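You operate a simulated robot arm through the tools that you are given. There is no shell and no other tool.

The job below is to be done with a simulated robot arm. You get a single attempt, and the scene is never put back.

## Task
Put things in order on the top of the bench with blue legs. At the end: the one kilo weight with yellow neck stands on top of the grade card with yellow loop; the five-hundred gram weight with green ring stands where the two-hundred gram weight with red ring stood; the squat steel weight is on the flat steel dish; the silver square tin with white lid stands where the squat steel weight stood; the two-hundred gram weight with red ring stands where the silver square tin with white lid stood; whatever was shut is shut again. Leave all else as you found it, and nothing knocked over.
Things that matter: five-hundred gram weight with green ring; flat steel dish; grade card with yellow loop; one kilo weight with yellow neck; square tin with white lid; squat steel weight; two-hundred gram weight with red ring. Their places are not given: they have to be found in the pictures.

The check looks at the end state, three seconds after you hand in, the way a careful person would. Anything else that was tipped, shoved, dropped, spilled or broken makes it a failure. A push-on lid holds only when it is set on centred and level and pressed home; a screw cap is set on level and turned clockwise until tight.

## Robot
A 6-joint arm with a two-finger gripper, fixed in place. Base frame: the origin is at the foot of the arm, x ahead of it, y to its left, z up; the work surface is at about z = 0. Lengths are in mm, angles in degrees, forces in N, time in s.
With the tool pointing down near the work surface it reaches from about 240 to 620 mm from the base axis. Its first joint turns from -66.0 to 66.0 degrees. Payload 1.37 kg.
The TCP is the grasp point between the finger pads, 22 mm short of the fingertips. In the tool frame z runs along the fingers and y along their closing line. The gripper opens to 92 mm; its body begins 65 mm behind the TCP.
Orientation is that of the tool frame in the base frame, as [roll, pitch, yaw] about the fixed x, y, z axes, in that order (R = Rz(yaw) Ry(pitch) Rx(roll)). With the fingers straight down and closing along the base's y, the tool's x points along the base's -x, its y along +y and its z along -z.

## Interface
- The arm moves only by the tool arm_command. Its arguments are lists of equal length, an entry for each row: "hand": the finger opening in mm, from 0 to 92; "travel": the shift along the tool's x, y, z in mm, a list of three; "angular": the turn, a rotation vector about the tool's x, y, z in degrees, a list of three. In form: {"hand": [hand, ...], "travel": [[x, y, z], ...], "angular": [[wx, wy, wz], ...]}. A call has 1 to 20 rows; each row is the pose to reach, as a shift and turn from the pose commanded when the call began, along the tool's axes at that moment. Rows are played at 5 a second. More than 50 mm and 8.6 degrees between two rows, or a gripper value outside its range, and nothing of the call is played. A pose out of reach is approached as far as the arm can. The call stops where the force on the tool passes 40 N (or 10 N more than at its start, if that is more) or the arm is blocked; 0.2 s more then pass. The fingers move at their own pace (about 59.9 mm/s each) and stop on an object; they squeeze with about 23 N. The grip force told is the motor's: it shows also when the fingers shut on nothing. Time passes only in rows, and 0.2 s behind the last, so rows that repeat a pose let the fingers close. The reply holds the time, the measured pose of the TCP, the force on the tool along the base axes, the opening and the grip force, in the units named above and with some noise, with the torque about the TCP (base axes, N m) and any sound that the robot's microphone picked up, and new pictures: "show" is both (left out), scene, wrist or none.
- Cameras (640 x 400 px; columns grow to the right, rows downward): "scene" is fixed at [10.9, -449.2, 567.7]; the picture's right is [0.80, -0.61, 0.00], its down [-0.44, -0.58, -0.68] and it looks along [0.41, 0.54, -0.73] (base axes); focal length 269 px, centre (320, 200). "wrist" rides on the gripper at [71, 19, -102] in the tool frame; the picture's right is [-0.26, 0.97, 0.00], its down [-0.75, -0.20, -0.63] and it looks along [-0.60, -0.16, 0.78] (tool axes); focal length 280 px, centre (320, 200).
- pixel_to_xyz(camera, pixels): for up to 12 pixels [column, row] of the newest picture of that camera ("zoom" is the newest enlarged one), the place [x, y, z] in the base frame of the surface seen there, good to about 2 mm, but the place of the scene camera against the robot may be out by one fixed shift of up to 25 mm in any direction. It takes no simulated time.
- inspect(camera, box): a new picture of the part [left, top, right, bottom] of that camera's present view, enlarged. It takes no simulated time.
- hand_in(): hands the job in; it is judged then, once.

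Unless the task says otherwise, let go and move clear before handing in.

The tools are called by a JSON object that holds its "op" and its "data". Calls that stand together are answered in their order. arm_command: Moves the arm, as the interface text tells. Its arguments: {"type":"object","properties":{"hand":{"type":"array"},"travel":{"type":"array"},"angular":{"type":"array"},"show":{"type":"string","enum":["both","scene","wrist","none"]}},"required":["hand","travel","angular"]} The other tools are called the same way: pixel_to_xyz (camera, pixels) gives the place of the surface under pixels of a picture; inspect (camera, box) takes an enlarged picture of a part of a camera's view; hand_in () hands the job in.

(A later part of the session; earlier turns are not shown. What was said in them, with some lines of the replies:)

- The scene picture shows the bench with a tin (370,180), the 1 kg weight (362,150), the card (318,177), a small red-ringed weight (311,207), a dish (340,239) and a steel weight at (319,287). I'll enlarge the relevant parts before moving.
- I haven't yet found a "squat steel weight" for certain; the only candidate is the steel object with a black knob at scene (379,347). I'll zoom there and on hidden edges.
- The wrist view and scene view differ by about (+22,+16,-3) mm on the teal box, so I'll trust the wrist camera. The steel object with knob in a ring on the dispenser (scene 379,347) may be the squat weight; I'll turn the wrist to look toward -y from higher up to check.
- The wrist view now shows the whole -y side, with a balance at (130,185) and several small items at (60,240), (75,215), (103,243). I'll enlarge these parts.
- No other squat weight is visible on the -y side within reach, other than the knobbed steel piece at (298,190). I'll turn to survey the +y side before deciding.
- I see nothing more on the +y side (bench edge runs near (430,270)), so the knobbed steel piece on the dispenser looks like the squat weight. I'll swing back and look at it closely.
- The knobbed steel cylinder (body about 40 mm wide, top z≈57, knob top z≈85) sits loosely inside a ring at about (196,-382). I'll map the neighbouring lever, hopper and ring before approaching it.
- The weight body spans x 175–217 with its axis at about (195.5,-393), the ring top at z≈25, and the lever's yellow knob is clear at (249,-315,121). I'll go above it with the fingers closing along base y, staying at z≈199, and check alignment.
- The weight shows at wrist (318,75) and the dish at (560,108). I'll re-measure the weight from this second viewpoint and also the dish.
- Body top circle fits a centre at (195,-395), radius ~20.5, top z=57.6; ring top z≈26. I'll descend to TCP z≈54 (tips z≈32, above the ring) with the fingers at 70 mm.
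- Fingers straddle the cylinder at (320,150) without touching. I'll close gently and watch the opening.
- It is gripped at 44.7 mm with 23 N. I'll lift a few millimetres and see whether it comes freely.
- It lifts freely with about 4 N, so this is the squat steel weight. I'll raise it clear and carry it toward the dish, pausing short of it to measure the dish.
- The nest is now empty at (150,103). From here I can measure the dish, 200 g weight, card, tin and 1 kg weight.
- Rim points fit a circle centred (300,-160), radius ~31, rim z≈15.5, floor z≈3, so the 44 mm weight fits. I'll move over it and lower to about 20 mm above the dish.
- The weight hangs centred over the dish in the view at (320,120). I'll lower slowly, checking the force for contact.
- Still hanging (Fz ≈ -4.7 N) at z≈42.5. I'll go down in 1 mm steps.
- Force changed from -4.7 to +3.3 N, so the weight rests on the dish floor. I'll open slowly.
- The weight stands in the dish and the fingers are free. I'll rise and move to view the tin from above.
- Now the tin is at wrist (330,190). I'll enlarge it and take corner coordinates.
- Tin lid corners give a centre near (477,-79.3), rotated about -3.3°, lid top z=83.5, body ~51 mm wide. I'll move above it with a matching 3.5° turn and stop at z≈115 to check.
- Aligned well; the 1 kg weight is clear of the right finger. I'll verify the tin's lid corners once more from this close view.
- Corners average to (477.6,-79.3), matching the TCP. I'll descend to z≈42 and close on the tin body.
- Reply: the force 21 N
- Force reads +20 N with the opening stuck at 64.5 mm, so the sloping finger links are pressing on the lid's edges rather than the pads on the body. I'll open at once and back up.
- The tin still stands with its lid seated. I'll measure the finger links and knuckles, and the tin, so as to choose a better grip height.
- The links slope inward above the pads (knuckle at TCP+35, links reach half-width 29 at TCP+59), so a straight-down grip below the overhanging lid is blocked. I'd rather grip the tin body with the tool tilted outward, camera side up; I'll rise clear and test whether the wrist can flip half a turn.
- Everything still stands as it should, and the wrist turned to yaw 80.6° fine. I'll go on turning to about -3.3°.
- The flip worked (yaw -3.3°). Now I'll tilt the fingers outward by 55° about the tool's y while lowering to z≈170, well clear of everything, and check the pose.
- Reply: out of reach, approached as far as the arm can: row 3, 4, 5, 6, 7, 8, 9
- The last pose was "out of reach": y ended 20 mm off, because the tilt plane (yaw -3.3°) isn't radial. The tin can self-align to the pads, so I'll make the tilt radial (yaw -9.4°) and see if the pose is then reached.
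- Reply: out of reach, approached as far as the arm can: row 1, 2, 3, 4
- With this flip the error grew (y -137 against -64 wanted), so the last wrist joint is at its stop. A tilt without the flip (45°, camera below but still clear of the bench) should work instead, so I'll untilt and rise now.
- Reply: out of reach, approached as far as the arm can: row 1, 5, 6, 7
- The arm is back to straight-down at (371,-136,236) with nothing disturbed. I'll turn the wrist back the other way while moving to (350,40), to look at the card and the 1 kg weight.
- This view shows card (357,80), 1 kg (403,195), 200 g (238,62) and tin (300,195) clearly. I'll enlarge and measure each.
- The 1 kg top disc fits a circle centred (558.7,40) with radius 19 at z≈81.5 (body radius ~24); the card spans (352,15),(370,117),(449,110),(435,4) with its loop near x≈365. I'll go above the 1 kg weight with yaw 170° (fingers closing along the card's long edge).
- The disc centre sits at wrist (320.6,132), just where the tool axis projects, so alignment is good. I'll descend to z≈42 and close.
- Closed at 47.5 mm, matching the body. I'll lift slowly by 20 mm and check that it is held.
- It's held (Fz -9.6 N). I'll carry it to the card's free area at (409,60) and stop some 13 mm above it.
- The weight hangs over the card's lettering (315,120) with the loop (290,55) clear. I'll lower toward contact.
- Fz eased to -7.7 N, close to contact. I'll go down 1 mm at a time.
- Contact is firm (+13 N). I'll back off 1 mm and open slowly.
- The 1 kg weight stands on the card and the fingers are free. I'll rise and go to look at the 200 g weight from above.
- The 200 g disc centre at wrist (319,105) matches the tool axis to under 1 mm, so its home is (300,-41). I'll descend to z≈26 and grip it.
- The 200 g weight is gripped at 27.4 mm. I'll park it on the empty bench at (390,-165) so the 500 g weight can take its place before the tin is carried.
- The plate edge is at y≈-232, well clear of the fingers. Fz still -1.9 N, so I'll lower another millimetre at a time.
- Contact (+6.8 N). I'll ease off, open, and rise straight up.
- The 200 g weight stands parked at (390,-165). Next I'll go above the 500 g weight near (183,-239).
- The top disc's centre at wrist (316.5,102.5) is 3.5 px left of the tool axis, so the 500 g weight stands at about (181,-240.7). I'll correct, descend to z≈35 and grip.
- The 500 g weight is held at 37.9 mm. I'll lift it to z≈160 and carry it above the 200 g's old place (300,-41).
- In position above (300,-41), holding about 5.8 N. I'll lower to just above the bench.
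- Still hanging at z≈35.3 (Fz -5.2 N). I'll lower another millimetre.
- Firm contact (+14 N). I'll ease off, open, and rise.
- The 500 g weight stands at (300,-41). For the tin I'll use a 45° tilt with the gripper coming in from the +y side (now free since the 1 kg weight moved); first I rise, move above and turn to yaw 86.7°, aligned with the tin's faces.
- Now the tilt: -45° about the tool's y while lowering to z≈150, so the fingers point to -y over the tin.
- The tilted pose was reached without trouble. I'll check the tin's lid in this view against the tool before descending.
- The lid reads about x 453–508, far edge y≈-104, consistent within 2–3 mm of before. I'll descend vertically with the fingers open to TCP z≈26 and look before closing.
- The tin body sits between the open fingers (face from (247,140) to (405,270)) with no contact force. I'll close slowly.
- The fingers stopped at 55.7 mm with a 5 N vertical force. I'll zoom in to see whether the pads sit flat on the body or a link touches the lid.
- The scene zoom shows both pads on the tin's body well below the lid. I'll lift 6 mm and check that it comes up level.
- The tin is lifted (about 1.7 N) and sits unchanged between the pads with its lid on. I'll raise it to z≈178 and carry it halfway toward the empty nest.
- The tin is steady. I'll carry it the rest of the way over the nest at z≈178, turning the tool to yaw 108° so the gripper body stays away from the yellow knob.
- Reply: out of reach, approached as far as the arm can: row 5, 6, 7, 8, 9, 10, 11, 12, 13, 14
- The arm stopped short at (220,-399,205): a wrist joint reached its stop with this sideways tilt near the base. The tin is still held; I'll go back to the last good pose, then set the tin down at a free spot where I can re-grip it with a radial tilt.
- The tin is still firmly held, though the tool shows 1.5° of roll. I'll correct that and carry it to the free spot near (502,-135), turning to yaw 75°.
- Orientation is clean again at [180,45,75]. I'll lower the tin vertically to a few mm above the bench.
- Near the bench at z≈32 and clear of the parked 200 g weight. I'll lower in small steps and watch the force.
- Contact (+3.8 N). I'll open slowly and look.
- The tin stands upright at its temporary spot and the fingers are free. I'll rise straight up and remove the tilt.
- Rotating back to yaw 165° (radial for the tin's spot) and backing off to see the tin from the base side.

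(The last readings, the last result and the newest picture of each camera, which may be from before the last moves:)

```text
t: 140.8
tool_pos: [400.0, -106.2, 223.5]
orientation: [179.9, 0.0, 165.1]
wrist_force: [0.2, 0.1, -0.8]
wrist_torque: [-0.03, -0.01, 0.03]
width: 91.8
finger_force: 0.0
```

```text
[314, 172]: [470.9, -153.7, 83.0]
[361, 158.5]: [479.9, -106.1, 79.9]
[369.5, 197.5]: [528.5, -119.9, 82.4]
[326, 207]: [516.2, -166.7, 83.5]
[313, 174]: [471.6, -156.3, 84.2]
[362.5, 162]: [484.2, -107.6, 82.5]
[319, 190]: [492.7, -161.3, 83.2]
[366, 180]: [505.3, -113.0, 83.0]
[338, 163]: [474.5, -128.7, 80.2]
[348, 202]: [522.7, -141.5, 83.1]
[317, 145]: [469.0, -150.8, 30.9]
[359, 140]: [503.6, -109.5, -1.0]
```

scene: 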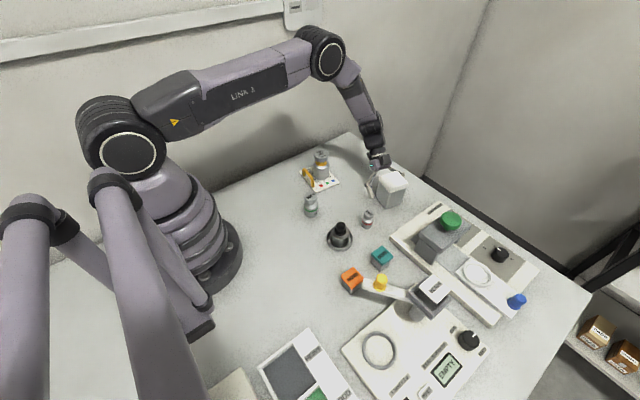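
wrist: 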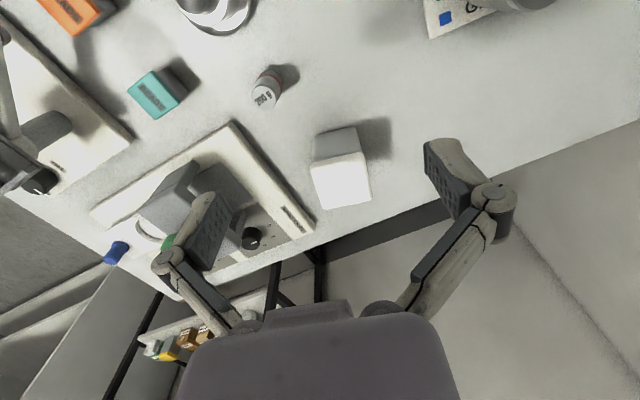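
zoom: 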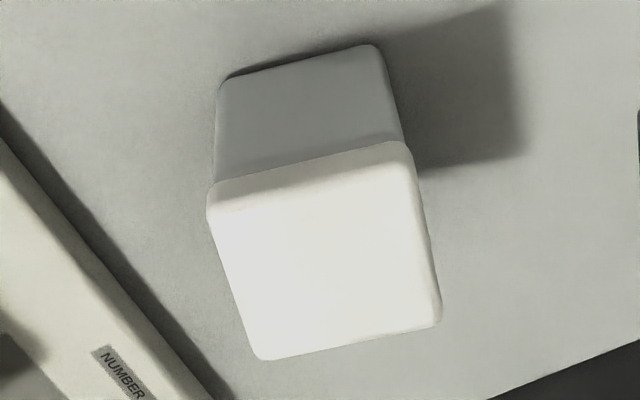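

Lid corners now give the tin's centre at (499.1,-136.6), turned about -15°, just as meant. I'll tilt radially outward by 45° on the way to a point above it and see whether this pose is reached cleanly.

{"op": "arm_command", "data": {"hand": [92, 92, 92, 92, 92, 92, 92, 92, 92, 92], "travel": [[-12, -0.5, 6], [-24, -1, 12], [-36, -1.5, 18], [-48, -2, 25], [-60, -2.4, 32], [-73, -2.9, 40], [-86, -3.4, 47], [-97.6, -3.9, 54], [-97.6, -3.9, 54], [-97.6, -3.9, 54]], "angular": [[0, -5.6, 0], [0, -11.2, 0], [0, -16.9, 0], [0, -22.5, 0], [0, -28.1, 0], [0, -33.8, 0], [0, -39.4, 0], [0, -45, 0], [0, -45, 0], [0, -45, 0]], "show": "both"}}

```text
t: 143.0
tool_pos: [492.8, -135.6, 169.5]
orientation: [179.8, 45.0, 164.9]
wrist_force: [-0.6, -0.1, 0.2]
wrist_torque: [0.02, 0.01, -0.02]
width: 91.9
finger_force: 0.1
```

scene: 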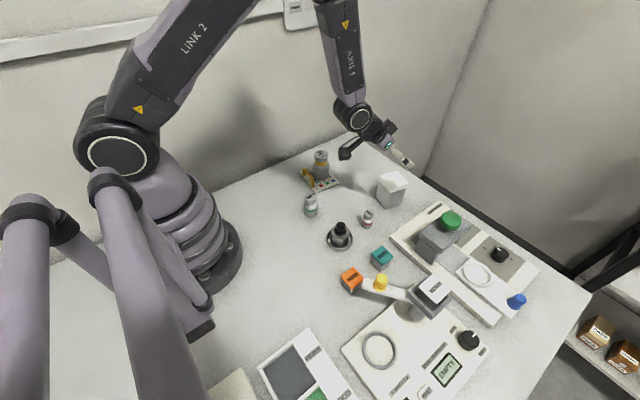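
wrist: 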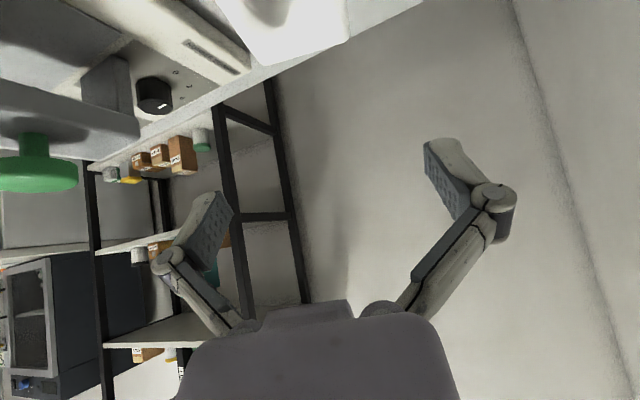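

The radial tilt is reached cleanly at (493,-135.5,169.5). I'll descend vertically around the tin's body to z≈26.

{"op": "arm_command", "data": {"hand": [92, 92, 92, 92, 92, 92, 92, 92, 92, 92, 92, 92, 92], "travel": [[10, 0, 10], [20, 0, 20], [30, 0, 30], [40, 0, 40], [50, 0, 50], [60, 0, 60], [70, 0, 70], [79, 0, 79], [87, 0, 87], [94, 0, 94], [99, 0, 99], [101.5, 0, 101.5], [101.5, 0, 101.5]], "angular": [[0, 0, 0], [0, 0, 0], [0, 0, 0], [0, 0, 0], [0, 0, 0], [0, 0, 0], [0, 0, 0], [0, 0, 0], [0, 0, 0], [0, 0, 0], [0, 0, 0], [0, 0, 0], [0, 0, 0]], "show": "both"}}

```text
t: 145.8
tool_pos: [493.1, -135.4, 27.1]
orientation: [179.9, 44.9, 165.0]
wrist_force: [-0.7, 0.1, 0.0]
wrist_torque: [0.03, -0.03, 0.01]
width: 92.0
finger_force: 0.0
```

scene: 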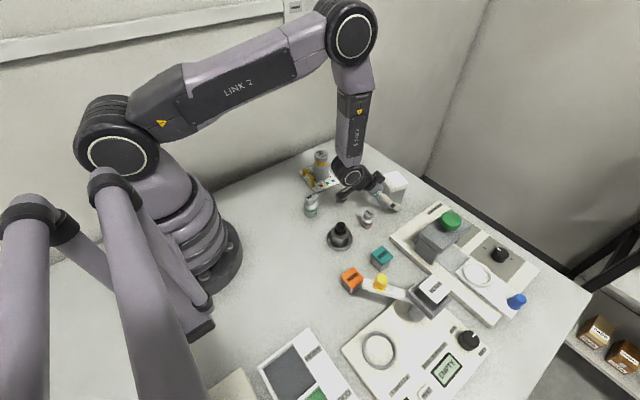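
wrist: 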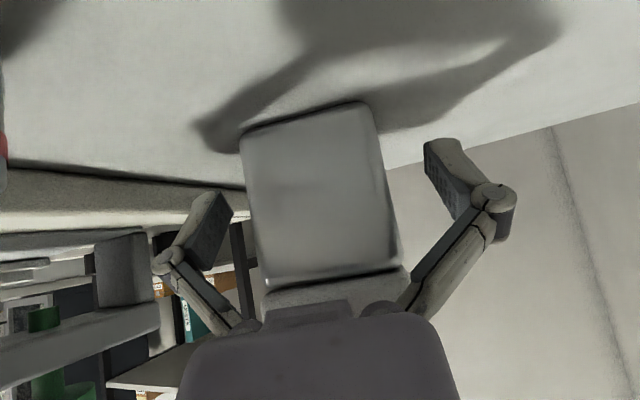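

The tin's body lies between the fingers as before. I'll measure its near face and then close.

{"op": "pixel_to_xyz", "data": {"camera": "wrist", "pixels": [[320, 200], [290, 200], [360, 190], [320, 150], [320, 250], [245, 145], [372, 118], [262, 265], [395, 255]]}}

{"op": "arm_command", "data": {"hand": [84, 76, 68, 62, 58, 55, 52, 48, 40, 40], "travel": [[0, 0, 0], [0, 0, 0], [0, 0, 0], [0, 0, 0], [0, 0, 0], [0, 0, 0], [0, 0, 0], [0, 0, 0], [0, 0, 0], [0, 0, 0]], "angular": [[0, 0, 0], [0, 0, 0], [0, 0, 0], [0, 0, 0], [0, 0, 0], [0, 0, 0], [0, 0, 0], [0, 0, 0], [0, 0, 0], [0, 0, 0]], "show": "both"}}

```text
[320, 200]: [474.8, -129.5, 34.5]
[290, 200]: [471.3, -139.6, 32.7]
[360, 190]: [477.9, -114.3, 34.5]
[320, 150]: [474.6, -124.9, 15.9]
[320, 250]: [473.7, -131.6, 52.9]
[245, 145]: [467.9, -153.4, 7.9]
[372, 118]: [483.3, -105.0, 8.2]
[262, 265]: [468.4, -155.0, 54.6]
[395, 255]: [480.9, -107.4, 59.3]
```

```text
t: 148.0
tool_pos: [493.5, -136.1, 27.3]
orientation: [179.8, 45.0, 164.9]
wrist_force: [-1.0, 0.2, 2.6]
wrist_torque: [-0.11, 0.01, -0.03]
width: 55.8
finger_force: 23.3
```

scene: 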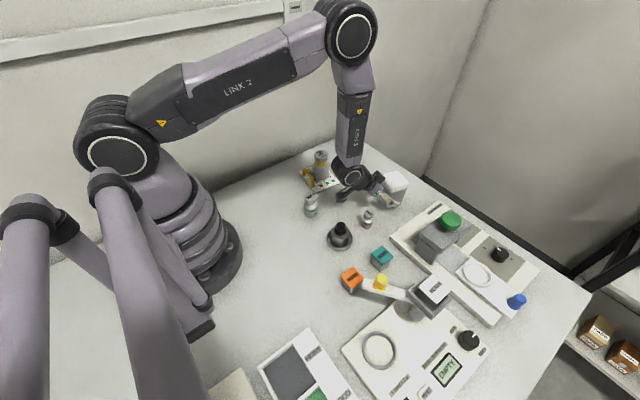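
wrist: 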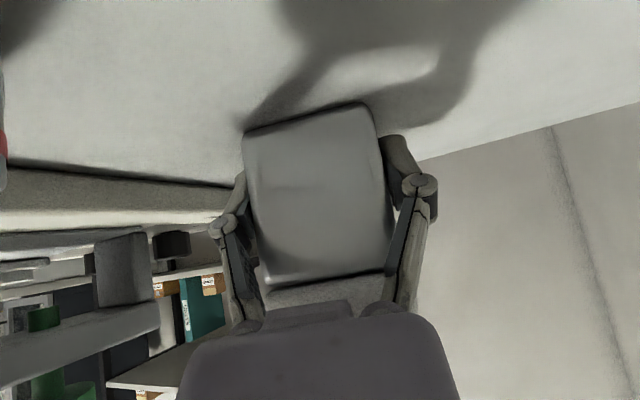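

Gripped again at 55.8 mm, just as the first time. I'll measure the near face once more for the tin's offset, then lift.

{"op": "pixel_to_xyz", "data": {"camera": "wrist", "pixels": [[320, 200], [290, 200], [360, 190], [320, 150], [320, 250], [250, 150], [370, 120], [268, 265], [383, 250]]}}

{"op": "arm_command", "data": {"hand": [40, 40, 40, 40, 40, 40, 40, 40, 40, 40, 40, 40], "travel": [[-1, 0, -1], [-3, 0, -3], [-8, 0, -8], [-18, 0, -18], [-30, 0, -30], [-43, 0, -43], [-56, 0, -56], [-70, 0, -70], [-84, 0, -84], [-96, 0, -96], [-104, 0, -104], [-104, 0, -104]], "angular": [[0, 0, 0], [0, 0, 0], [0, 0, 0], [0, 0, 0], [0, 0, 0], [0, 0, 0], [0, 0, 0], [0, 0, 0], [0, 0, 0], [0, 0, 0], [0, 0, 0], [0, 0, 0]], "show": "both"}}

```text
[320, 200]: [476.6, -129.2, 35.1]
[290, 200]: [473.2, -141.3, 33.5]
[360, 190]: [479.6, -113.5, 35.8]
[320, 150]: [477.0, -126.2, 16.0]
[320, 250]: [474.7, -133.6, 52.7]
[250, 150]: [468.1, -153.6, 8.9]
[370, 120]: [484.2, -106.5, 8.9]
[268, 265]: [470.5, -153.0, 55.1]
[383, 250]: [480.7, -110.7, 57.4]
```

```text
t: 150.6
tool_pos: [493.2, -135.6, 174.6]
orientation: [179.8, 45.0, 164.9]
wrist_force: [0.0, 0.5, -1.9]
wrist_torque: [-0.01, 0.03, 0.0]
width: 55.5
finger_force: 23.2
```

scene: 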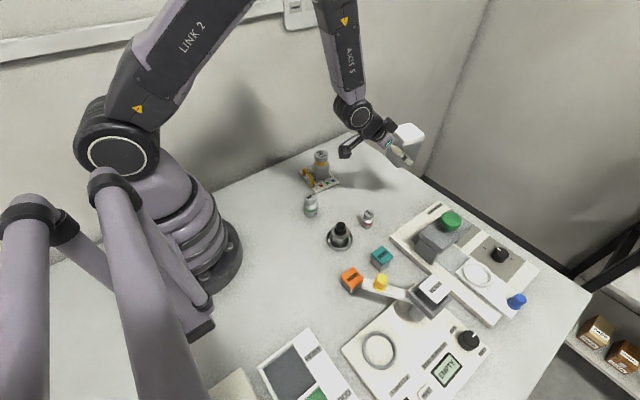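
wrist: 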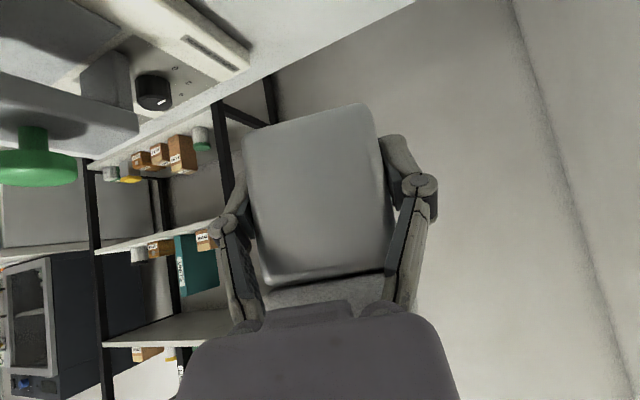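

The tin is lifted with about 1.9 N and its centre lies ≈8.3 mm beyond the TCP along the tilt direction. I'll carry it the first half toward the nest, keeping the tilt radial.

{"op": "arm_command", "data": {"hand": [40, 40, 40, 40, 40, 40, 40, 40, 40, 40, 40, 40], "travel": [[6.9, -14.6, -7.6], [13.7, -29.2, -15.3], [20.6, -43.8, -22.9], [27.5, -58.4, -30.5], [34.4, -73, -38.2], [41.2, -87.6, -45.8], [48.1, -102.2, -53.5], [55, -116.8, -61.1], [61.9, -131.4, -68.7], [68.7, -146, -76.4], [75.6, -160.6, -84], [75.6, -160.6, -84]], "angular": [[1.7, 0, 1.7], [3.4, 0, 3.4], [5.1, 0, 5.1], [6.8, 0, 6.8], [8.5, 0, 8.5], [10.2, 0, 10.2], [11.9, 0, 11.9], [13.6, 0, 13.6], [15.3, 0, 15.3], [17, 0, 17], [18.74, 0, 18.74], [18.74, 0, 18.74]], "show": "both"}}

```text
t: 153.2
tool_pos: [342.2, -263.1, 179.6]
orientation: [179.9, 44.9, 138.3]
wrist_force: [-0.6, 0.2, -1.7]
wrist_torque: [0.05, 0.01, 0.02]
width: 55.6
finger_force: 23.2
```

scene: 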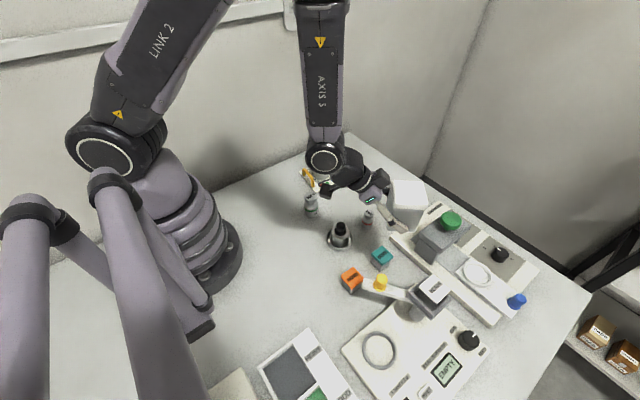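
wrist: 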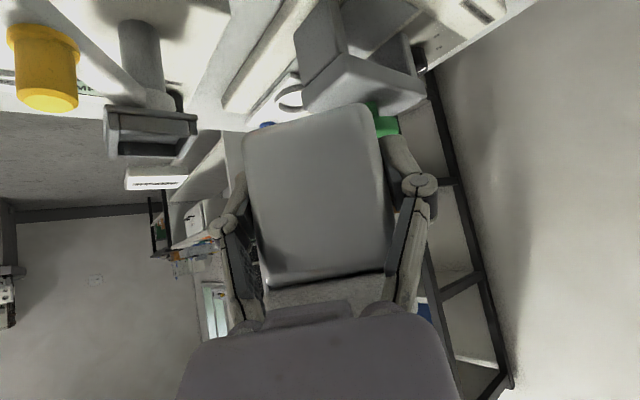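

Reached cleanly this time. I'll do the second half to above the nest, at z≈180.

{"op": "arm_command", "data": {"hand": [40, 40, 40, 40, 40, 40, 40, 40, 40, 40, 40, 40, 40], "travel": [[1.9, -17.6, -1.9], [3.8, -35.1, -3.8], [5.6, -52.7, -5.6], [7.5, -70.3, -7.5], [9.4, -87.9, -9.4], [11.3, -105.4, -11.3], [13.2, -123, -13.2], [15.1, -140.6, -15.1], [16.9, -158.2, -16.9], [18.8, -175.7, -18.8], [20.7, -193.3, -20.7], [20.7, -193.3, -20.7], [20.7, -193.3, -20.7]], "angular": [[1.7, 0, 1.7], [3.4, 0, 3.4], [5.1, 0, 5.1], [6.8, 0, 6.8], [8.5, 0, 8.5], [10.2, 0, 10.2], [11.9, 0, 11.9], [13.6, 0, 13.6], [15.3, 0, 15.3], [17, 0, 17], [18.67, 0, 18.67], [18.67, 0, 18.67], [18.67, 0, 18.67]], "show": "both"}}

```text
t: 156.0
tool_pos: [193.9, -387.5, 178.4]
orientation: [179.9, 44.9, 112.0]
wrist_force: [-0.6, 0.8, -1.2]
wrist_torque: [0.01, 0.01, -0.01]
width: 55.4
finger_force: 23.1
```

scene: 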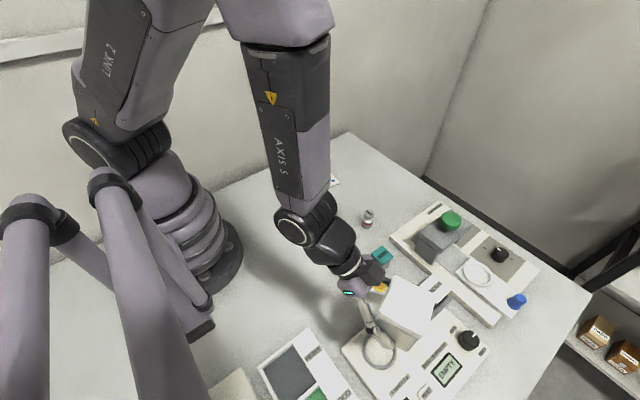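
wrist: 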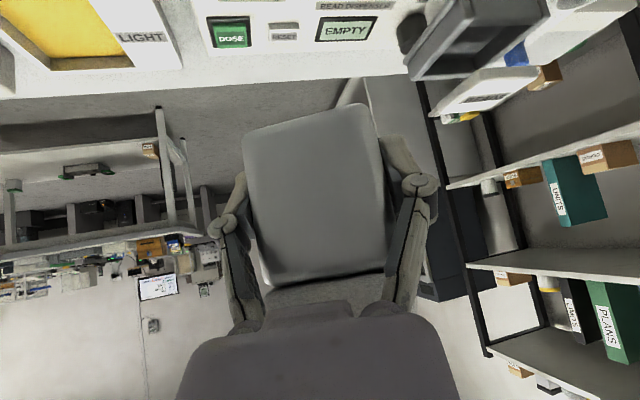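

The pose above the nest is reached ([193.9,-387.5,178.4], yaw 112°). I'll use the scene camera, whose shift is constant, to compare the tin's centre with the ring's centre before lowering.

{"op": "inspect", "data": {"camera": "scene", "box": [330, 265, 450, 375]}}

{"op": "pixel_to_xyz", "data": {"camera": "zoom", "pixels": [[320, 200]]}}

```text
3.64 times, centred on (390, 320) of scene
```

zoom: 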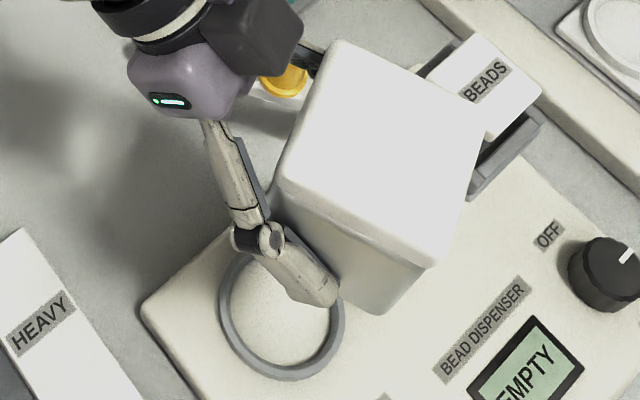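

```text
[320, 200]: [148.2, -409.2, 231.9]
```

{"op": "pixel_to_xyz", "data": {"camera": "zoom", "pixels": [[290, 168], [338, 50], [478, 130], [430, 255], [385, 150], [222, 310], [340, 340], [285, 374], [235, 345], [280, 330], [325, 362], [226, 285]]}}

```text
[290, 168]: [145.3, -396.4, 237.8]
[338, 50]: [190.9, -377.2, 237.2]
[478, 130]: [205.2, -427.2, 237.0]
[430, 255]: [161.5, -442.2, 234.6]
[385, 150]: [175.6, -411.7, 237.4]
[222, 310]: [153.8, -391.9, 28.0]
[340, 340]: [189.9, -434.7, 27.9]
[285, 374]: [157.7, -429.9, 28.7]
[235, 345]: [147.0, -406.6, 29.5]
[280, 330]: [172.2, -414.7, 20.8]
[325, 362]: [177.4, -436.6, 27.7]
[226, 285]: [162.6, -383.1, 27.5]
```

In scene coordinates the lid's centre is (175.7,-410.8) and the ring's about (174,-410), so I'll shift by (-1.4,+0.7) mm and lower to ~6 mm above the ring.

{"op": "arm_command", "data": {"hand": [40, 40, 40, 40, 40, 40, 40, 40, 40, 40, 40, 40], "travel": [[9.8, -1, 8.2], [19.8, -1, 18.2], [29.8, -1, 28.2], [39.8, -1, 38.2], [48.8, -1, 47.2], [56.8, -1, 55.2], [64.8, -1, 63.2], [71.8, -1, 70.2], [77.8, -1, 76.2], [82.8, -1, 81.2], [86.7, -1, 85.1], [86.7, -1, 85.1]], "angular": [[0, 0, 0], [0, 0, 0], [0, 0, 0], [0, 0, 0], [0, 0, 0], [0, 0, 0], [0, 0, 0], [0, 0, 0], [0, 0, 0], [0, 0, 0], [0, 0, 0], [0, 0, 0]], "show": "both"}}

```text
t: 158.6
tool_pos: [191.1, -386.1, 57.3]
orientation: [179.8, 44.9, 111.9]
wrist_force: [-0.7, 0.0, -1.4]
wrist_torque: [0.0, 0.02, 0.0]
width: 55.3
finger_force: 22.7
```

scene: 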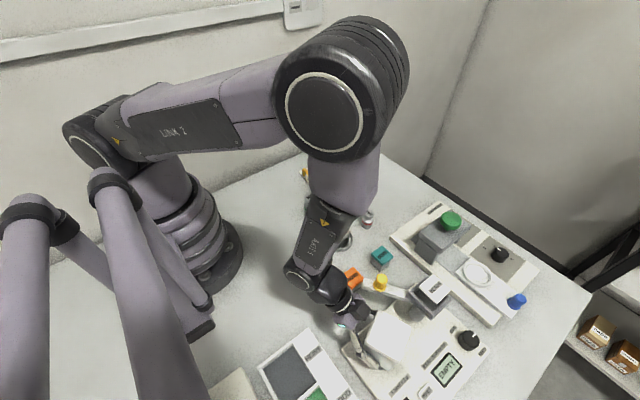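
wrist: 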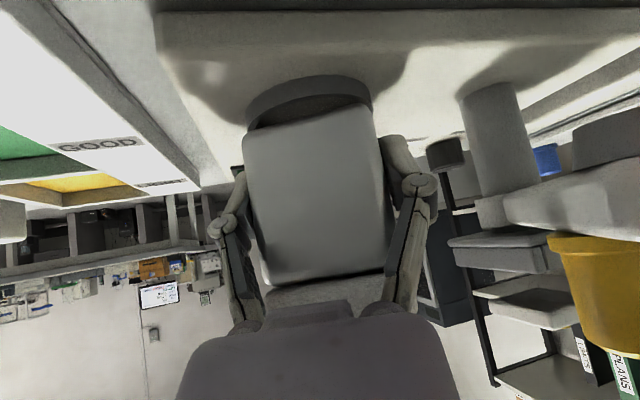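

The ring (247–373 px) sits just below and in line with the tin's base (245–378 px). I'll check the enlarged view for the fore-aft fit.

{"op": "inspect", "data": {"camera": "wrist", "box": [220, 60, 420, 190]}}

{"op": "inspect", "data": {"camera": "scene", "box": [330, 280, 440, 390]}}

{"op": "pixel_to_xyz", "data": {"camera": "wrist", "pixels": [[310, 85], [265, 95], [355, 85], [310, 120], [250, 105], [371, 95], [310, 78], [260, 150], [370, 130]]}}

```text
3.08 times, centred on (320, 125) of wrist
```

zoom: 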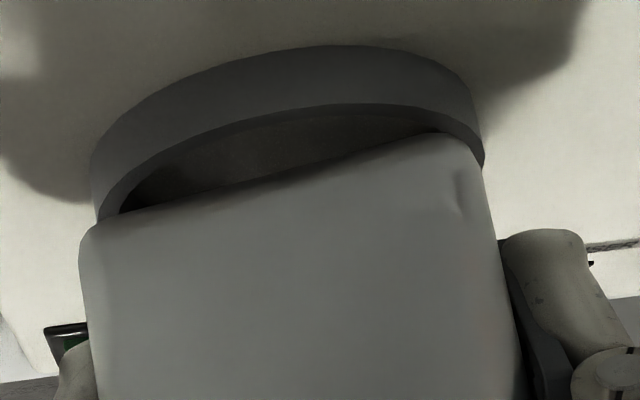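

```text
3.64 times, centred on (385, 335) of scene
```

zoom: 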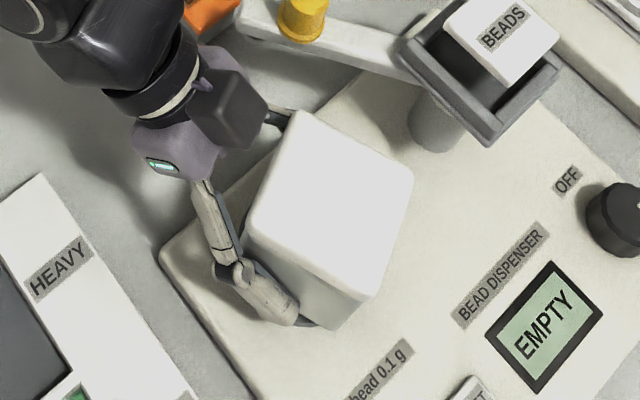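

```text
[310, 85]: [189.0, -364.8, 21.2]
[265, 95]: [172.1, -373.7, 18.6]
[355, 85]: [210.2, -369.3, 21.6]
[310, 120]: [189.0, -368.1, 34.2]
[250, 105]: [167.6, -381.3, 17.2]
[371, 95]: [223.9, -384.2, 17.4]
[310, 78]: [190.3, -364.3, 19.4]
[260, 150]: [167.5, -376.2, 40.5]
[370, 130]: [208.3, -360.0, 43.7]
```

The tin's near face and the ring centre agree (tin centre coordinate 438.6 vs ring 438.6 along the tilt). I'll lower in small steps until contact.

{"op": "arm_command", "data": {"hand": [40, 40, 40, 40], "travel": [[1, 0, 1], [2, 0, 2], [2.6, 0, 2.6], [2.6, 0, 2.6]], "angular": [[0, 0, 0], [0, 0, 0], [0, 0, 0], [0, 0, 0]], "show": "none"}}

```text
t: 159.6
tool_pos: [191.5, -386.7, 55.1]
orientation: [179.9, 44.9, 112.1]
wrist_force: [-0.6, -0.1, -1.6]
wrist_torque: [0.05, 0.0, -0.01]
width: 55.5
finger_force: 22.8
```

{"op": "arm_command", "data": {"hand": [40, 40, 40], "travel": [[0.6, 0, 0.6], [1.1, 0, 1.1], [1.1, 0, 1.1]], "angular": [[0, 0, 0], [0, 0, 0], [0, 0, 0]], "show": "none"}}

```text
t: 160.4
tool_pos: [191.3, -386.2, 54.4]
orientation: [180.0, 45.0, 112.0]
wrist_force: [-1.2, 4.1, 13.2]
wrist_torque: [-0.11, 0.0, 0.03]
width: 55.5
finger_force: 23.2
```

Contact (+13 N). I'll ease off half a millimetre and open slowly.

{"op": "arm_command", "data": {"hand": [40, 40, 53, 56, 58, 61, 65, 70, 78, 86, 92, 92], "travel": [[-0.3, 0, -0.3], [-0.5, 0, -0.5], [-0.5, 0, -0.5], [-0.5, 0, -0.5], [-0.5, 0, -0.5], [-0.5, 0, -0.5], [-0.5, 0, -0.5], [-0.5, 0, -0.5], [-0.5, 0, -0.5], [-0.5, 0, -0.5], [-0.5, 0, -0.5], [-0.5, 0, -0.5]], "angular": [[0, 0, 0], [0, 0, 0], [0, 0, 0], [0, 0, 0], [0, 0, 0], [0, 0, 0], [0, 0, 0], [0, 0, 0], [0, 0, 0], [0, 0, 0], [0, 0, 0], [0, 0, 0]], "show": "both"}}

```text
t: 163.0
tool_pos: [190.8, -385.6, 54.4]
orientation: [179.9, 44.9, 112.1]
wrist_force: [0.0, 0.0, -0.1]
wrist_torque: [-0.02, 0.05, -0.01]
width: 92.0
finger_force: 0.0
```

scene: 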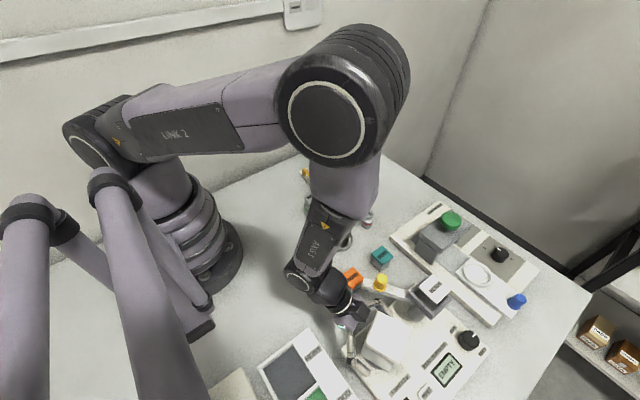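
wrist: 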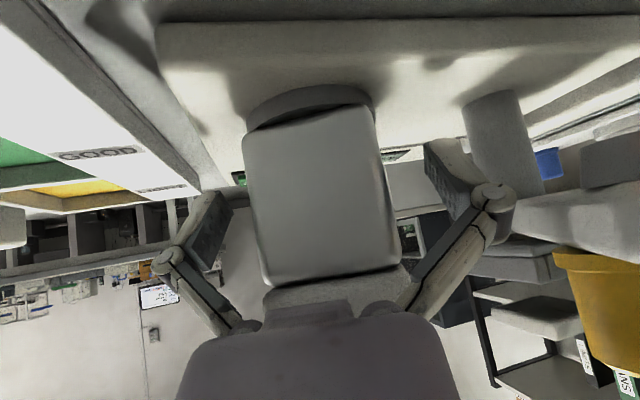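

The fingers are open and the tin stays upright on the nest. I'll enlarge both views to check that it is level.

{"op": "inspect", "data": {"camera": "scene", "box": [330, 280, 440, 390]}}

{"op": "inspect", "data": {"camera": "wrist", "box": [220, 60, 420, 300]}}

{"op": "pixel_to_xyz", "data": {"camera": "scene", "pixels": [[384, 312], [410, 328], [397, 361], [367, 345], [388, 337], [377, 328], [400, 345]]}}

```text
3.64 times, centred on (385, 335) of scene
```

zoom: 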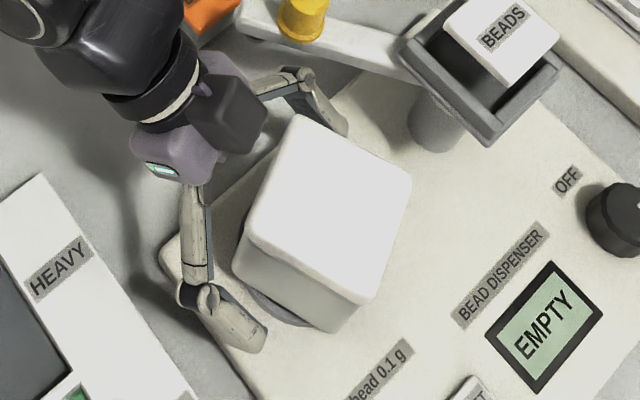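

```text
1.67 times, centred on (320, 180) of wrist
```

zoom: 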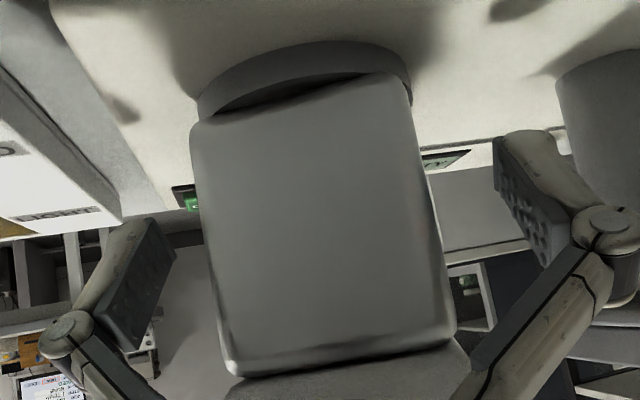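

```text
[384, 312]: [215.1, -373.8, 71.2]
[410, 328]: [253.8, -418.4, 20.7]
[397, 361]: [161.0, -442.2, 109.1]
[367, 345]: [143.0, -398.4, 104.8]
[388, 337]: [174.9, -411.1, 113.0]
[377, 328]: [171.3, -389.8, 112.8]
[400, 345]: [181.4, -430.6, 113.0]
```

The lid top reads level (z 113.0, 112.8, 113.0 in scene coordinates). The right knuckle is near the lever, so I'll narrow the fingers to 72 mm before rising straight up.

{"op": "arm_command", "data": {"hand": [85, 78, 72, 72, 72, 72, 72, 72, 72, 72, 72, 72, 72, 72], "travel": [[0, 0, 0], [0, 0, 0], [0, 0, 0], [0, 0, 0], [-4, 0, -4], [-10, 0, -10], [-18, 0, -18], [-28, 0, -28], [-40, 0, -40], [-52, 0, -52], [-66, 0, -66], [-80, 0, -80], [-94, 0, -94], [-94, 0, -94]], "angular": [[0, 0, 0], [0, 0, 0], [0, 0, 0], [0, 0, 0], [0, 0, 0], [0, 0, 0], [0, 0, 0], [0, 0, 0], [0, 0, 0], [0, 0, 0], [0, 0, 0], [0, 0, 0], [0, 0, 0], [0, 0, 0]], "show": "both"}}

```text
t: 166.0
tool_pos: [189.7, -386.3, 186.3]
orientation: [179.9, 44.9, 112.0]
wrist_force: [-0.3, -0.1, -0.9]
wrist_torque: [-0.02, -0.02, -0.02]
width: 72.1
finger_force: 0.0
```

scene: 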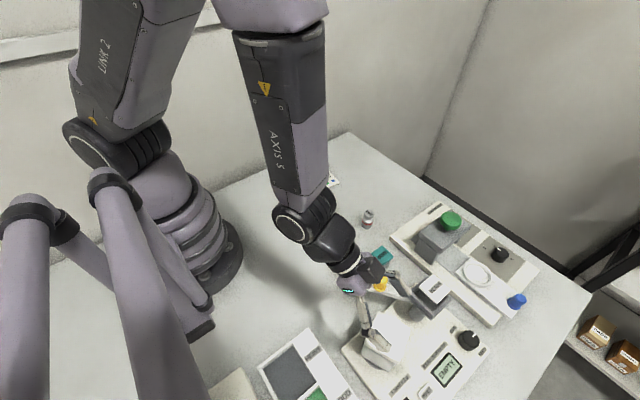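
wrist: 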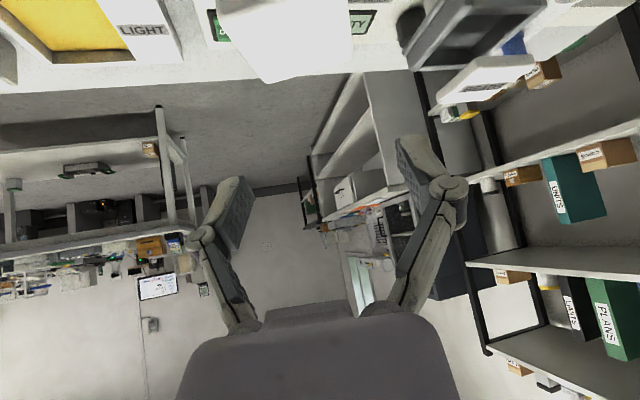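

The tin stands alone in the nest and the hand is clear. I'll swing back toward the bench's middle, keeping the tilt radial, so I can remove the tilt safely.

{"op": "arm_command", "data": {"hand": [72, 72, 72, 72, 72, 72, 72, 72, 72, 72, 72, 72, 72, 72, 72, 72, 72], "travel": [[5.2, 17.4, -6.4], [10.4, 34.8, -12.9], [15.6, 52.3, -19.3], [20.8, 69.7, -25.7], [25.9, 87.1, -32.1], [31.1, 104.5, -38.6], [36.3, 121.9, -45], [41.5, 139.4, -51.4], [46.7, 156.8, -57.8], [51.9, 174.2, -64.3], [57.1, 191.6, -70.7], [62.3, 209, -77.1], [67.4, 226.4, -83.5], [72.6, 243.9, -90], [77.8, 261.3, -96.4], [83, 278.7, -102.8], [83, 278.7, -102.8]], "angular": [[-2, 0, -2], [-4.1, 0, -4.1], [-6.1, 0, -6.1], [-8.2, 0, -8.2], [-10.2, 0, -10.2], [-12.3, 0, -12.3], [-14.3, 0, -14.3], [-16.3, 0, -16.3], [-18.4, 0, -18.4], [-20.4, 0, -20.4], [-22.5, 0, -22.5], [-24.5, 0, -24.5], [-26.5, 0, -26.5], [-28.6, 0, -28.6], [-30.6, 0, -30.6], [-32.67, 0, -32.67], [-32.67, 0, -32.67]], "show": "none"}}

```text
t: 169.6
tool_pos: [399.1, -160.3, 200.4]
orientation: [179.8, 44.9, 158.1]
wrist_force: [0.9, 0.4, 0.3]
wrist_torque: [0.01, 0.0, 0.01]
width: 72.2
finger_force: 0.1
```

Now I'll remove the tilt and come to above the parked 200 g weight at about z=150.

{"op": "arm_command", "data": {"hand": [72, 72, 72, 72, 72, 72, 72, 72, 72, 72], "travel": [[5, -1, 3.8], [10, -2, 7.6], [15, -3, 11.4], [20, -4, 15.2], [25, -5, 19], [30, -6, 22.8], [35.5, -7, 26.6], [40.4, -8, 30.4], [40.4, -8, 30.4], [40.4, -8, 30.4]], "angular": [[0, 5.6, 0], [0, 11.2, 0], [0, 16.9, 0], [0, 22.5, 0], [0, 28.1, 0], [0, 33.8, 0], [0, 39.4, 0], [0, 45, 0], [0, 45, 0], [0, 45, 0]], "show": "both"}}

```text
t: 171.8
tool_pos: [390.1, -165.6, 151.0]
orientation: [179.9, -0.1, 158.3]
wrist_force: [-0.8, 0.0, -0.1]
wrist_torque: [0.03, 0.01, -0.01]
width: 71.8
finger_force: 0.1
```

scene: 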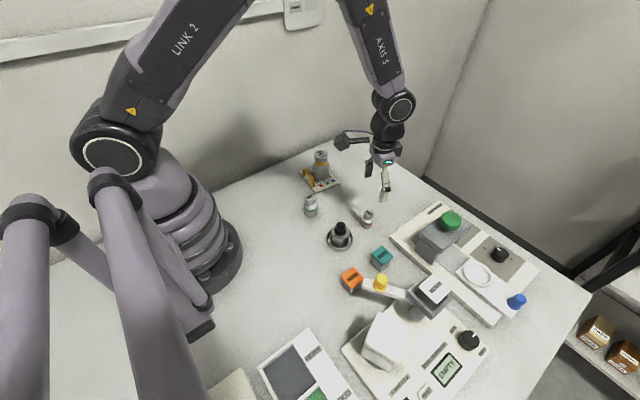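
wrist: 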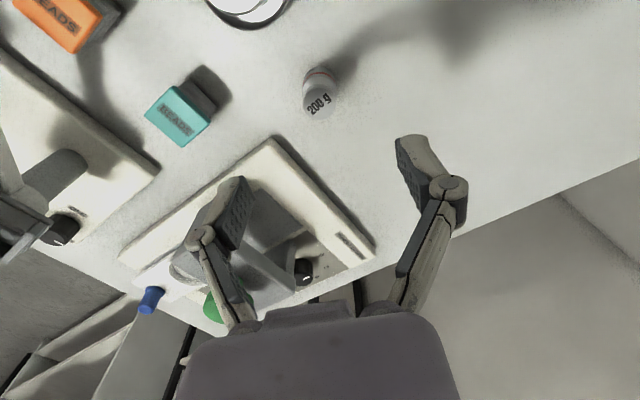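

{"op": "inspect", "data": {"camera": "wrist", "box": [290, 55, 350, 130]}}

```text
5.33 times, centred on (320, 92) of wrist
```

zoom: 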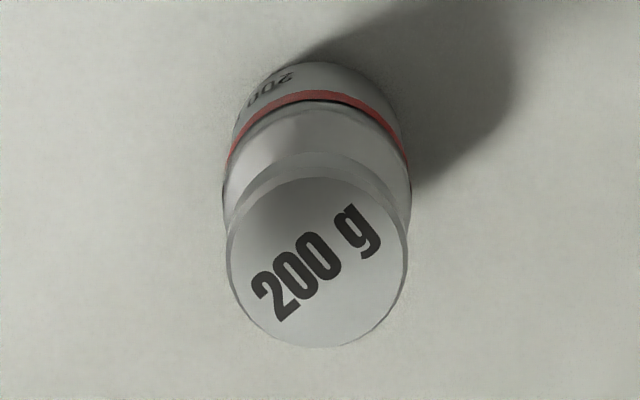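

The disc centre at wrist (319.3,102.7) matches the tool axis within 0.6 mm. I'll descend and grip the 200 g weight.

{"op": "arm_command", "data": {"hand": [66, 60, 60, 60, 60, 60, 60, 60, 60, 60, 50, 40, 30, 18, 18, 18], "travel": [[0, 0, 18], [0, 0, 36], [0, 0, 54], [0, 0, 72], [0, 0, 88], [0, 0, 102], [0, 0, 114], [0, 0, 121], [0, 0, 124], [0, 0, 124], [0, 0, 124], [0, 0, 124], [0, 0, 124], [0, 0, 124], [0, 0, 124], [0, 0, 124]], "angular": [[0, 0, 0], [0, 0, 0], [0, 0, 0], [0, 0, 0], [0, 0, 0], [0, 0, 0], [0, 0, 0], [0, 0, 0], [0, 0, 0], [0, 0, 0], [0, 0, 0], [0, 0, 0], [0, 0, 0], [0, 0, 0], [0, 0, 0], [0, 0, 0]], "show": "wrist"}}

```text
t: 175.2
tool_pos: [390.2, -166.1, 27.4]
orientation: [179.9, 0.0, 158.4]
wrist_force: [-0.6, 0.5, 1.6]
wrist_torque: [-0.03, -0.02, -0.03]
width: 27.2
finger_force: 22.8
```

wrist: 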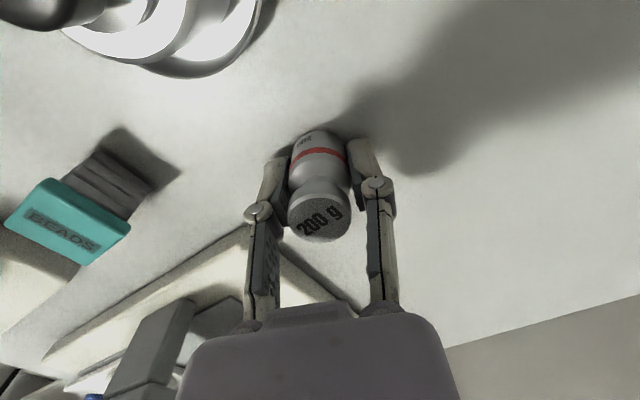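

Gripped at 27.2 mm. I'll lift it and carry it to the tin's old place at (477.5,-79.2), stopping about 4 mm above the bench.

{"op": "arm_command", "data": {"hand": [18, 18, 18, 18, 18, 18, 18, 18, 18, 18, 18, 18, 18, 18, 18, 18, 18], "travel": [[0, 0, -4], [0, 0, -16], [0, 0, -32], [0, 0, -48], [0, 0, -60], [-7, 16, -64], [-14, 32, -64], [-21, 48, -64], [-28, 64, -64], [-35, 80, -64], [-42, 96, -64], [-49.4, 112.6, -64], [-49.4, 112.6, -50], [-49.4, 112.6, -34], [-49.4, 112.6, -18], [-49.4, 112.6, -5], [-49.4, 112.6, -5]], "angular": [[0, 0, 0], [0, 0, 0], [0, 0, 0], [0, 0, 0], [0, 0, 0], [0, 0, 0], [0, 0, 0], [0, 0, 0], [0, 0, 0], [0, 0, 0], [0, 0, 0], [0, 0, 0], [0, 0, 0], [0, 0, 0], [0, 0, 0], [0, 0, 0], [0, 0, 0]], "show": "both"}}

```text
t: 178.8
tool_pos: [477.8, -78.5, 32.3]
orientation: [179.9, 0.0, 158.3]
wrist_force: [-0.2, 0.4, -2.9]
wrist_torque: [0.02, 0.01, 0.0]
width: 27.2
finger_force: 22.9
```

scene: 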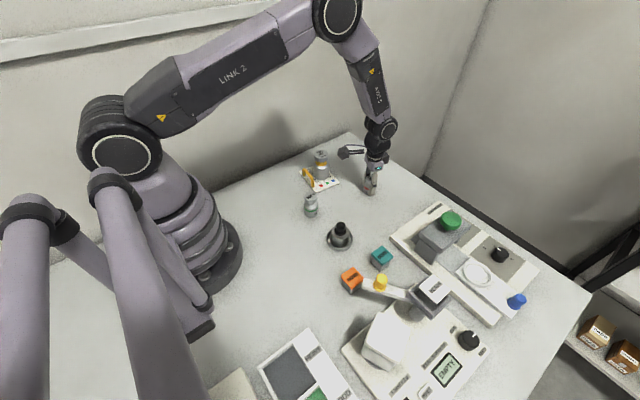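
wrist: 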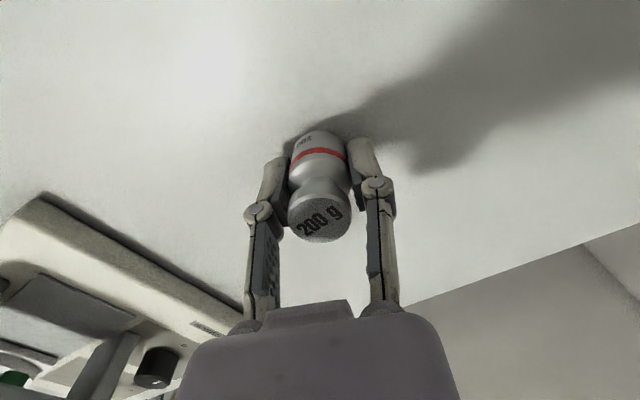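

Over the tin's old place. I'll lower in small steps until contact.

{"op": "arm_command", "data": {"hand": [18, 18, 18, 18], "travel": [[0, 0, 2], [0, 0, 3.5], [0, 0, 4.5], [0, 0, 4.5]], "angular": [[0, 0, 0], [0, 0, 0], [0, 0, 0], [0, 0, 0]], "show": "none"}}

```text
t: 179.8
tool_pos: [479.0, -79.3, 26.9]
orientation: [180.0, 0.0, 158.3]
wrist_force: [0.4, 0.3, -2.5]
wrist_torque: [-0.02, -0.02, 0.0]
width: 27.2
finger_force: 22.9
```

{"op": "arm_command", "data": {"hand": [18, 18, 18], "travel": [[0, 0, 0.6], [0, 0, 1.1], [0, 0, 1.1]], "angular": [[0, 0, 0], [0, 0, 0], [0, 0, 0]], "show": "none"}}

```text
t: 180.6
tool_pos: [478.7, -77.6, 26.9]
orientation: [179.9, 0.0, 158.3]
wrist_force: [-4.6, 0.7, 8.6]
wrist_torque: [-0.05, 0.09, 0.0]
width: 27.3
finger_force: 22.9
```

Contact (+8.6 N). I'll ease off, open and rise.

{"op": "arm_command", "data": {"hand": [18, 27, 30, 35, 42, 50, 56, 60, 60, 60, 65, 70, 75, 75], "travel": [[0, 0, -0.6], [0, 0, -0.6], [0, 0, -0.6], [0, 0, -0.6], [0, 0, -0.6], [0, 0, -0.6], [0, 0, -0.6], [0, 0, -0.6], [0, 0, -14], [0, 0, -34], [0, 0, -56], [0, 0, -80], [0, 0, -104], [0, 0, -104]], "angular": [[0, 0, 0], [0, 0, 0], [0, 0, 0], [0, 0, 0], [0, 0, 0], [0, 0, 0], [0, 0, 0], [0, 0, 0], [0, 0, 0], [0, 0, 0], [0, 0, 0], [0, 0, 0], [0, 0, 0], [0, 0, 0]], "show": "both"}}

```text
t: 183.6
tool_pos: [477.9, -77.6, 131.6]
orientation: [179.9, 0.0, 158.3]
wrist_force: [0.4, 0.2, -0.4]
wrist_torque: [0.01, -0.01, -0.01]
width: 74.9
finger_force: 0.0
```

scene: 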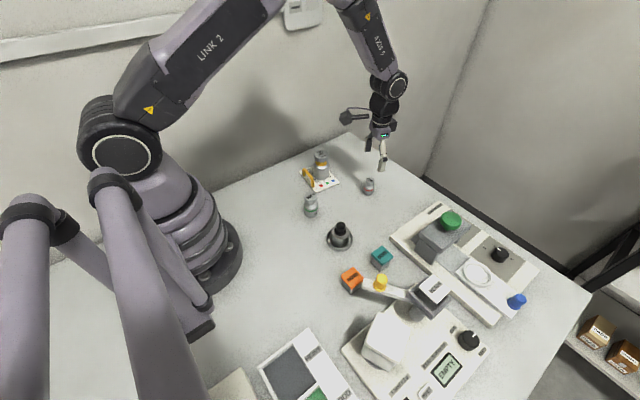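
wrist: 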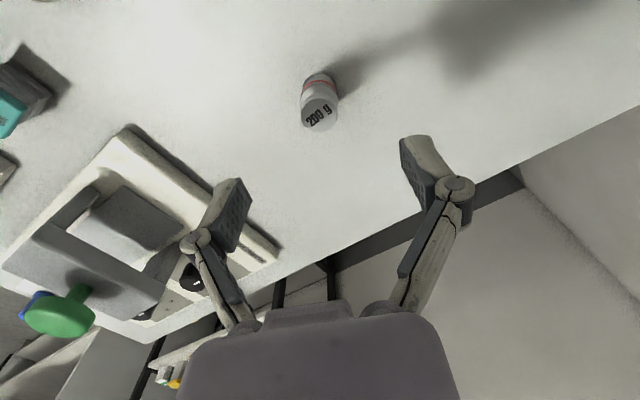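

All five moves are done. I'll rise clear and inspect every item in the scene view for a final check.

{"op": "arm_command", "data": {"hand": [75, 75, 75, 75, 75, 75, 75, 75], "travel": [[0, 0, -25], [0, 0, -50], [0, 0, -75], [20, 0, -100], [40, 0, -115], [60, 0, -125], [80, 0, -130], [80, 0, -130]], "angular": [[0, 0, 0], [0, 0, 0], [0, 0, 0], [0, 0, 0], [0, 0, 0], [0, 0, 0], [0, 0, 0], [0, 0, 0]], "show": "both"}}

{"op": "inspect", "data": {"camera": "scene", "box": [330, 290, 440, 390]}}

{"op": "inspect", "data": {"camera": "scene", "box": [280, 130, 420, 260]}}

{"op": "pixel_to_xyz", "data": {"camera": "scene", "pixels": [[388, 335], [380, 325], [400, 342], [395, 322], [384, 345], [340, 225], [311, 197], [369, 181], [320, 155]]}}

```text
t: 185.4
tool_pos: [403.8, -48.1, 260.3]
orientation: [179.8, 0.0, 158.3]
wrist_force: [0.2, 0.1, 0.2]
wrist_torque: [-0.03, -0.01, -0.03]
width: 75.3
finger_force: 0.0
```

scene: 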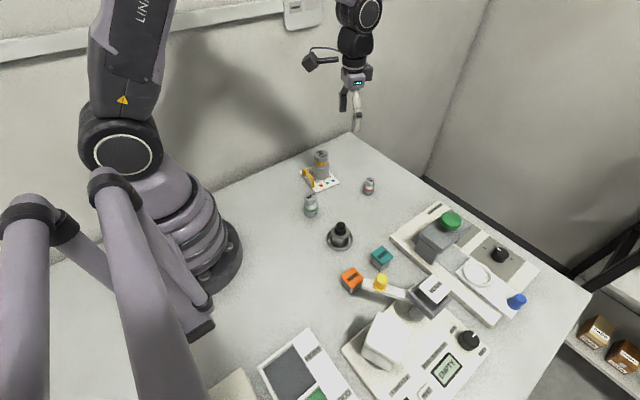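
wrist: 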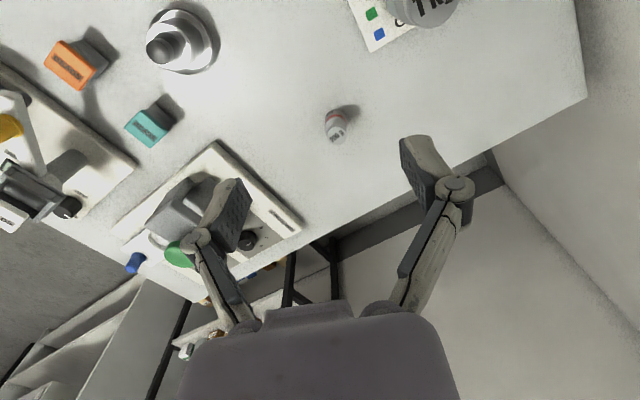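

```text
4.00 times, centred on (385, 340) of scene
```

zoom: 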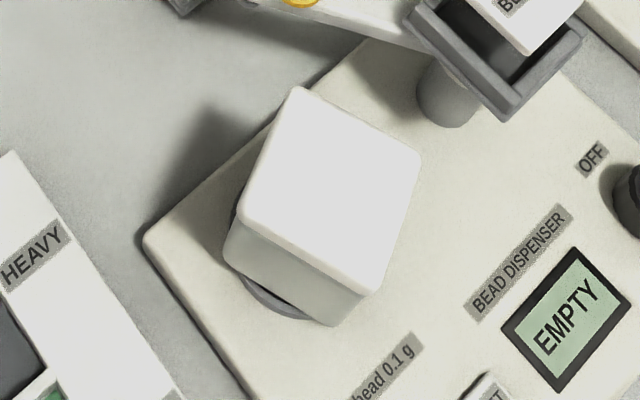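

```text
3.08 times, centred on (350, 195) of scene
```

zoom: 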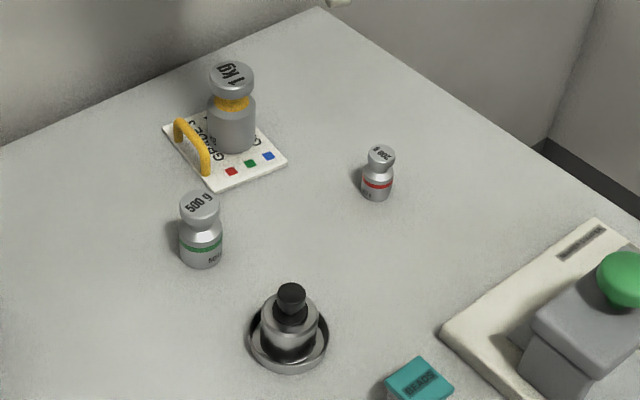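

```text
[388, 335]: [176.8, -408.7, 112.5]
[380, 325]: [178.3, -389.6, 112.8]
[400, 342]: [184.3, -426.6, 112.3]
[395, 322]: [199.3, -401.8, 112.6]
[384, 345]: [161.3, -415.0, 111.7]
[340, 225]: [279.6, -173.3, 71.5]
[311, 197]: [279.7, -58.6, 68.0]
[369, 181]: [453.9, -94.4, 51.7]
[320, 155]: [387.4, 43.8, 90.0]
```

The final pictures show the following:
- **1 kg weight:** on the card beside its loop, zoom (232,105).
- **500 g weight:** at the 200 g's old place, zoom (200,230).
- **200 g weight:** at the tin's old place, zoom (378,172).
- **Squat weight:** upright in the dish, zoom (290,330).
- **Tin:** level in the nest with its lid on, lid z ≈ 112.5 at four points across the top.

Nothing else has moved and the arm is clear, so I'm handing in.

{"op": "hand_in", "data": {}}

```text
The job is handed in.
```

I've handed the job in. The last pictures showed all five things in their places and upright, with nothing knocked over; I don't know yet how the check judged it.

- **One kilo weight:** it stands on the grade card, beside the yellow loop. The card has not moved.
- **Five-hundred gram weight:** it stands where the two-hundred gram weight stood.
- **Squat steel weight:** it stands in the flat steel dish.
- **Tin:** it stands level with its lid still on, where the squat weight stood. That spot is a raised ring on the bead dispenser. The tin is too wide to drop inside, so it rests on the rim, about 8 mm higher than the weight sat.
- **Two-hundred gram weight:** it stands where the tin stood.

My first grip on the tin pressed on the edges of its lid with about 20 N before I let go. After that I lifted it by its body and set it down once on the empty bench on the way. I also parked the two-hundred gram weight on the bench before its final move.
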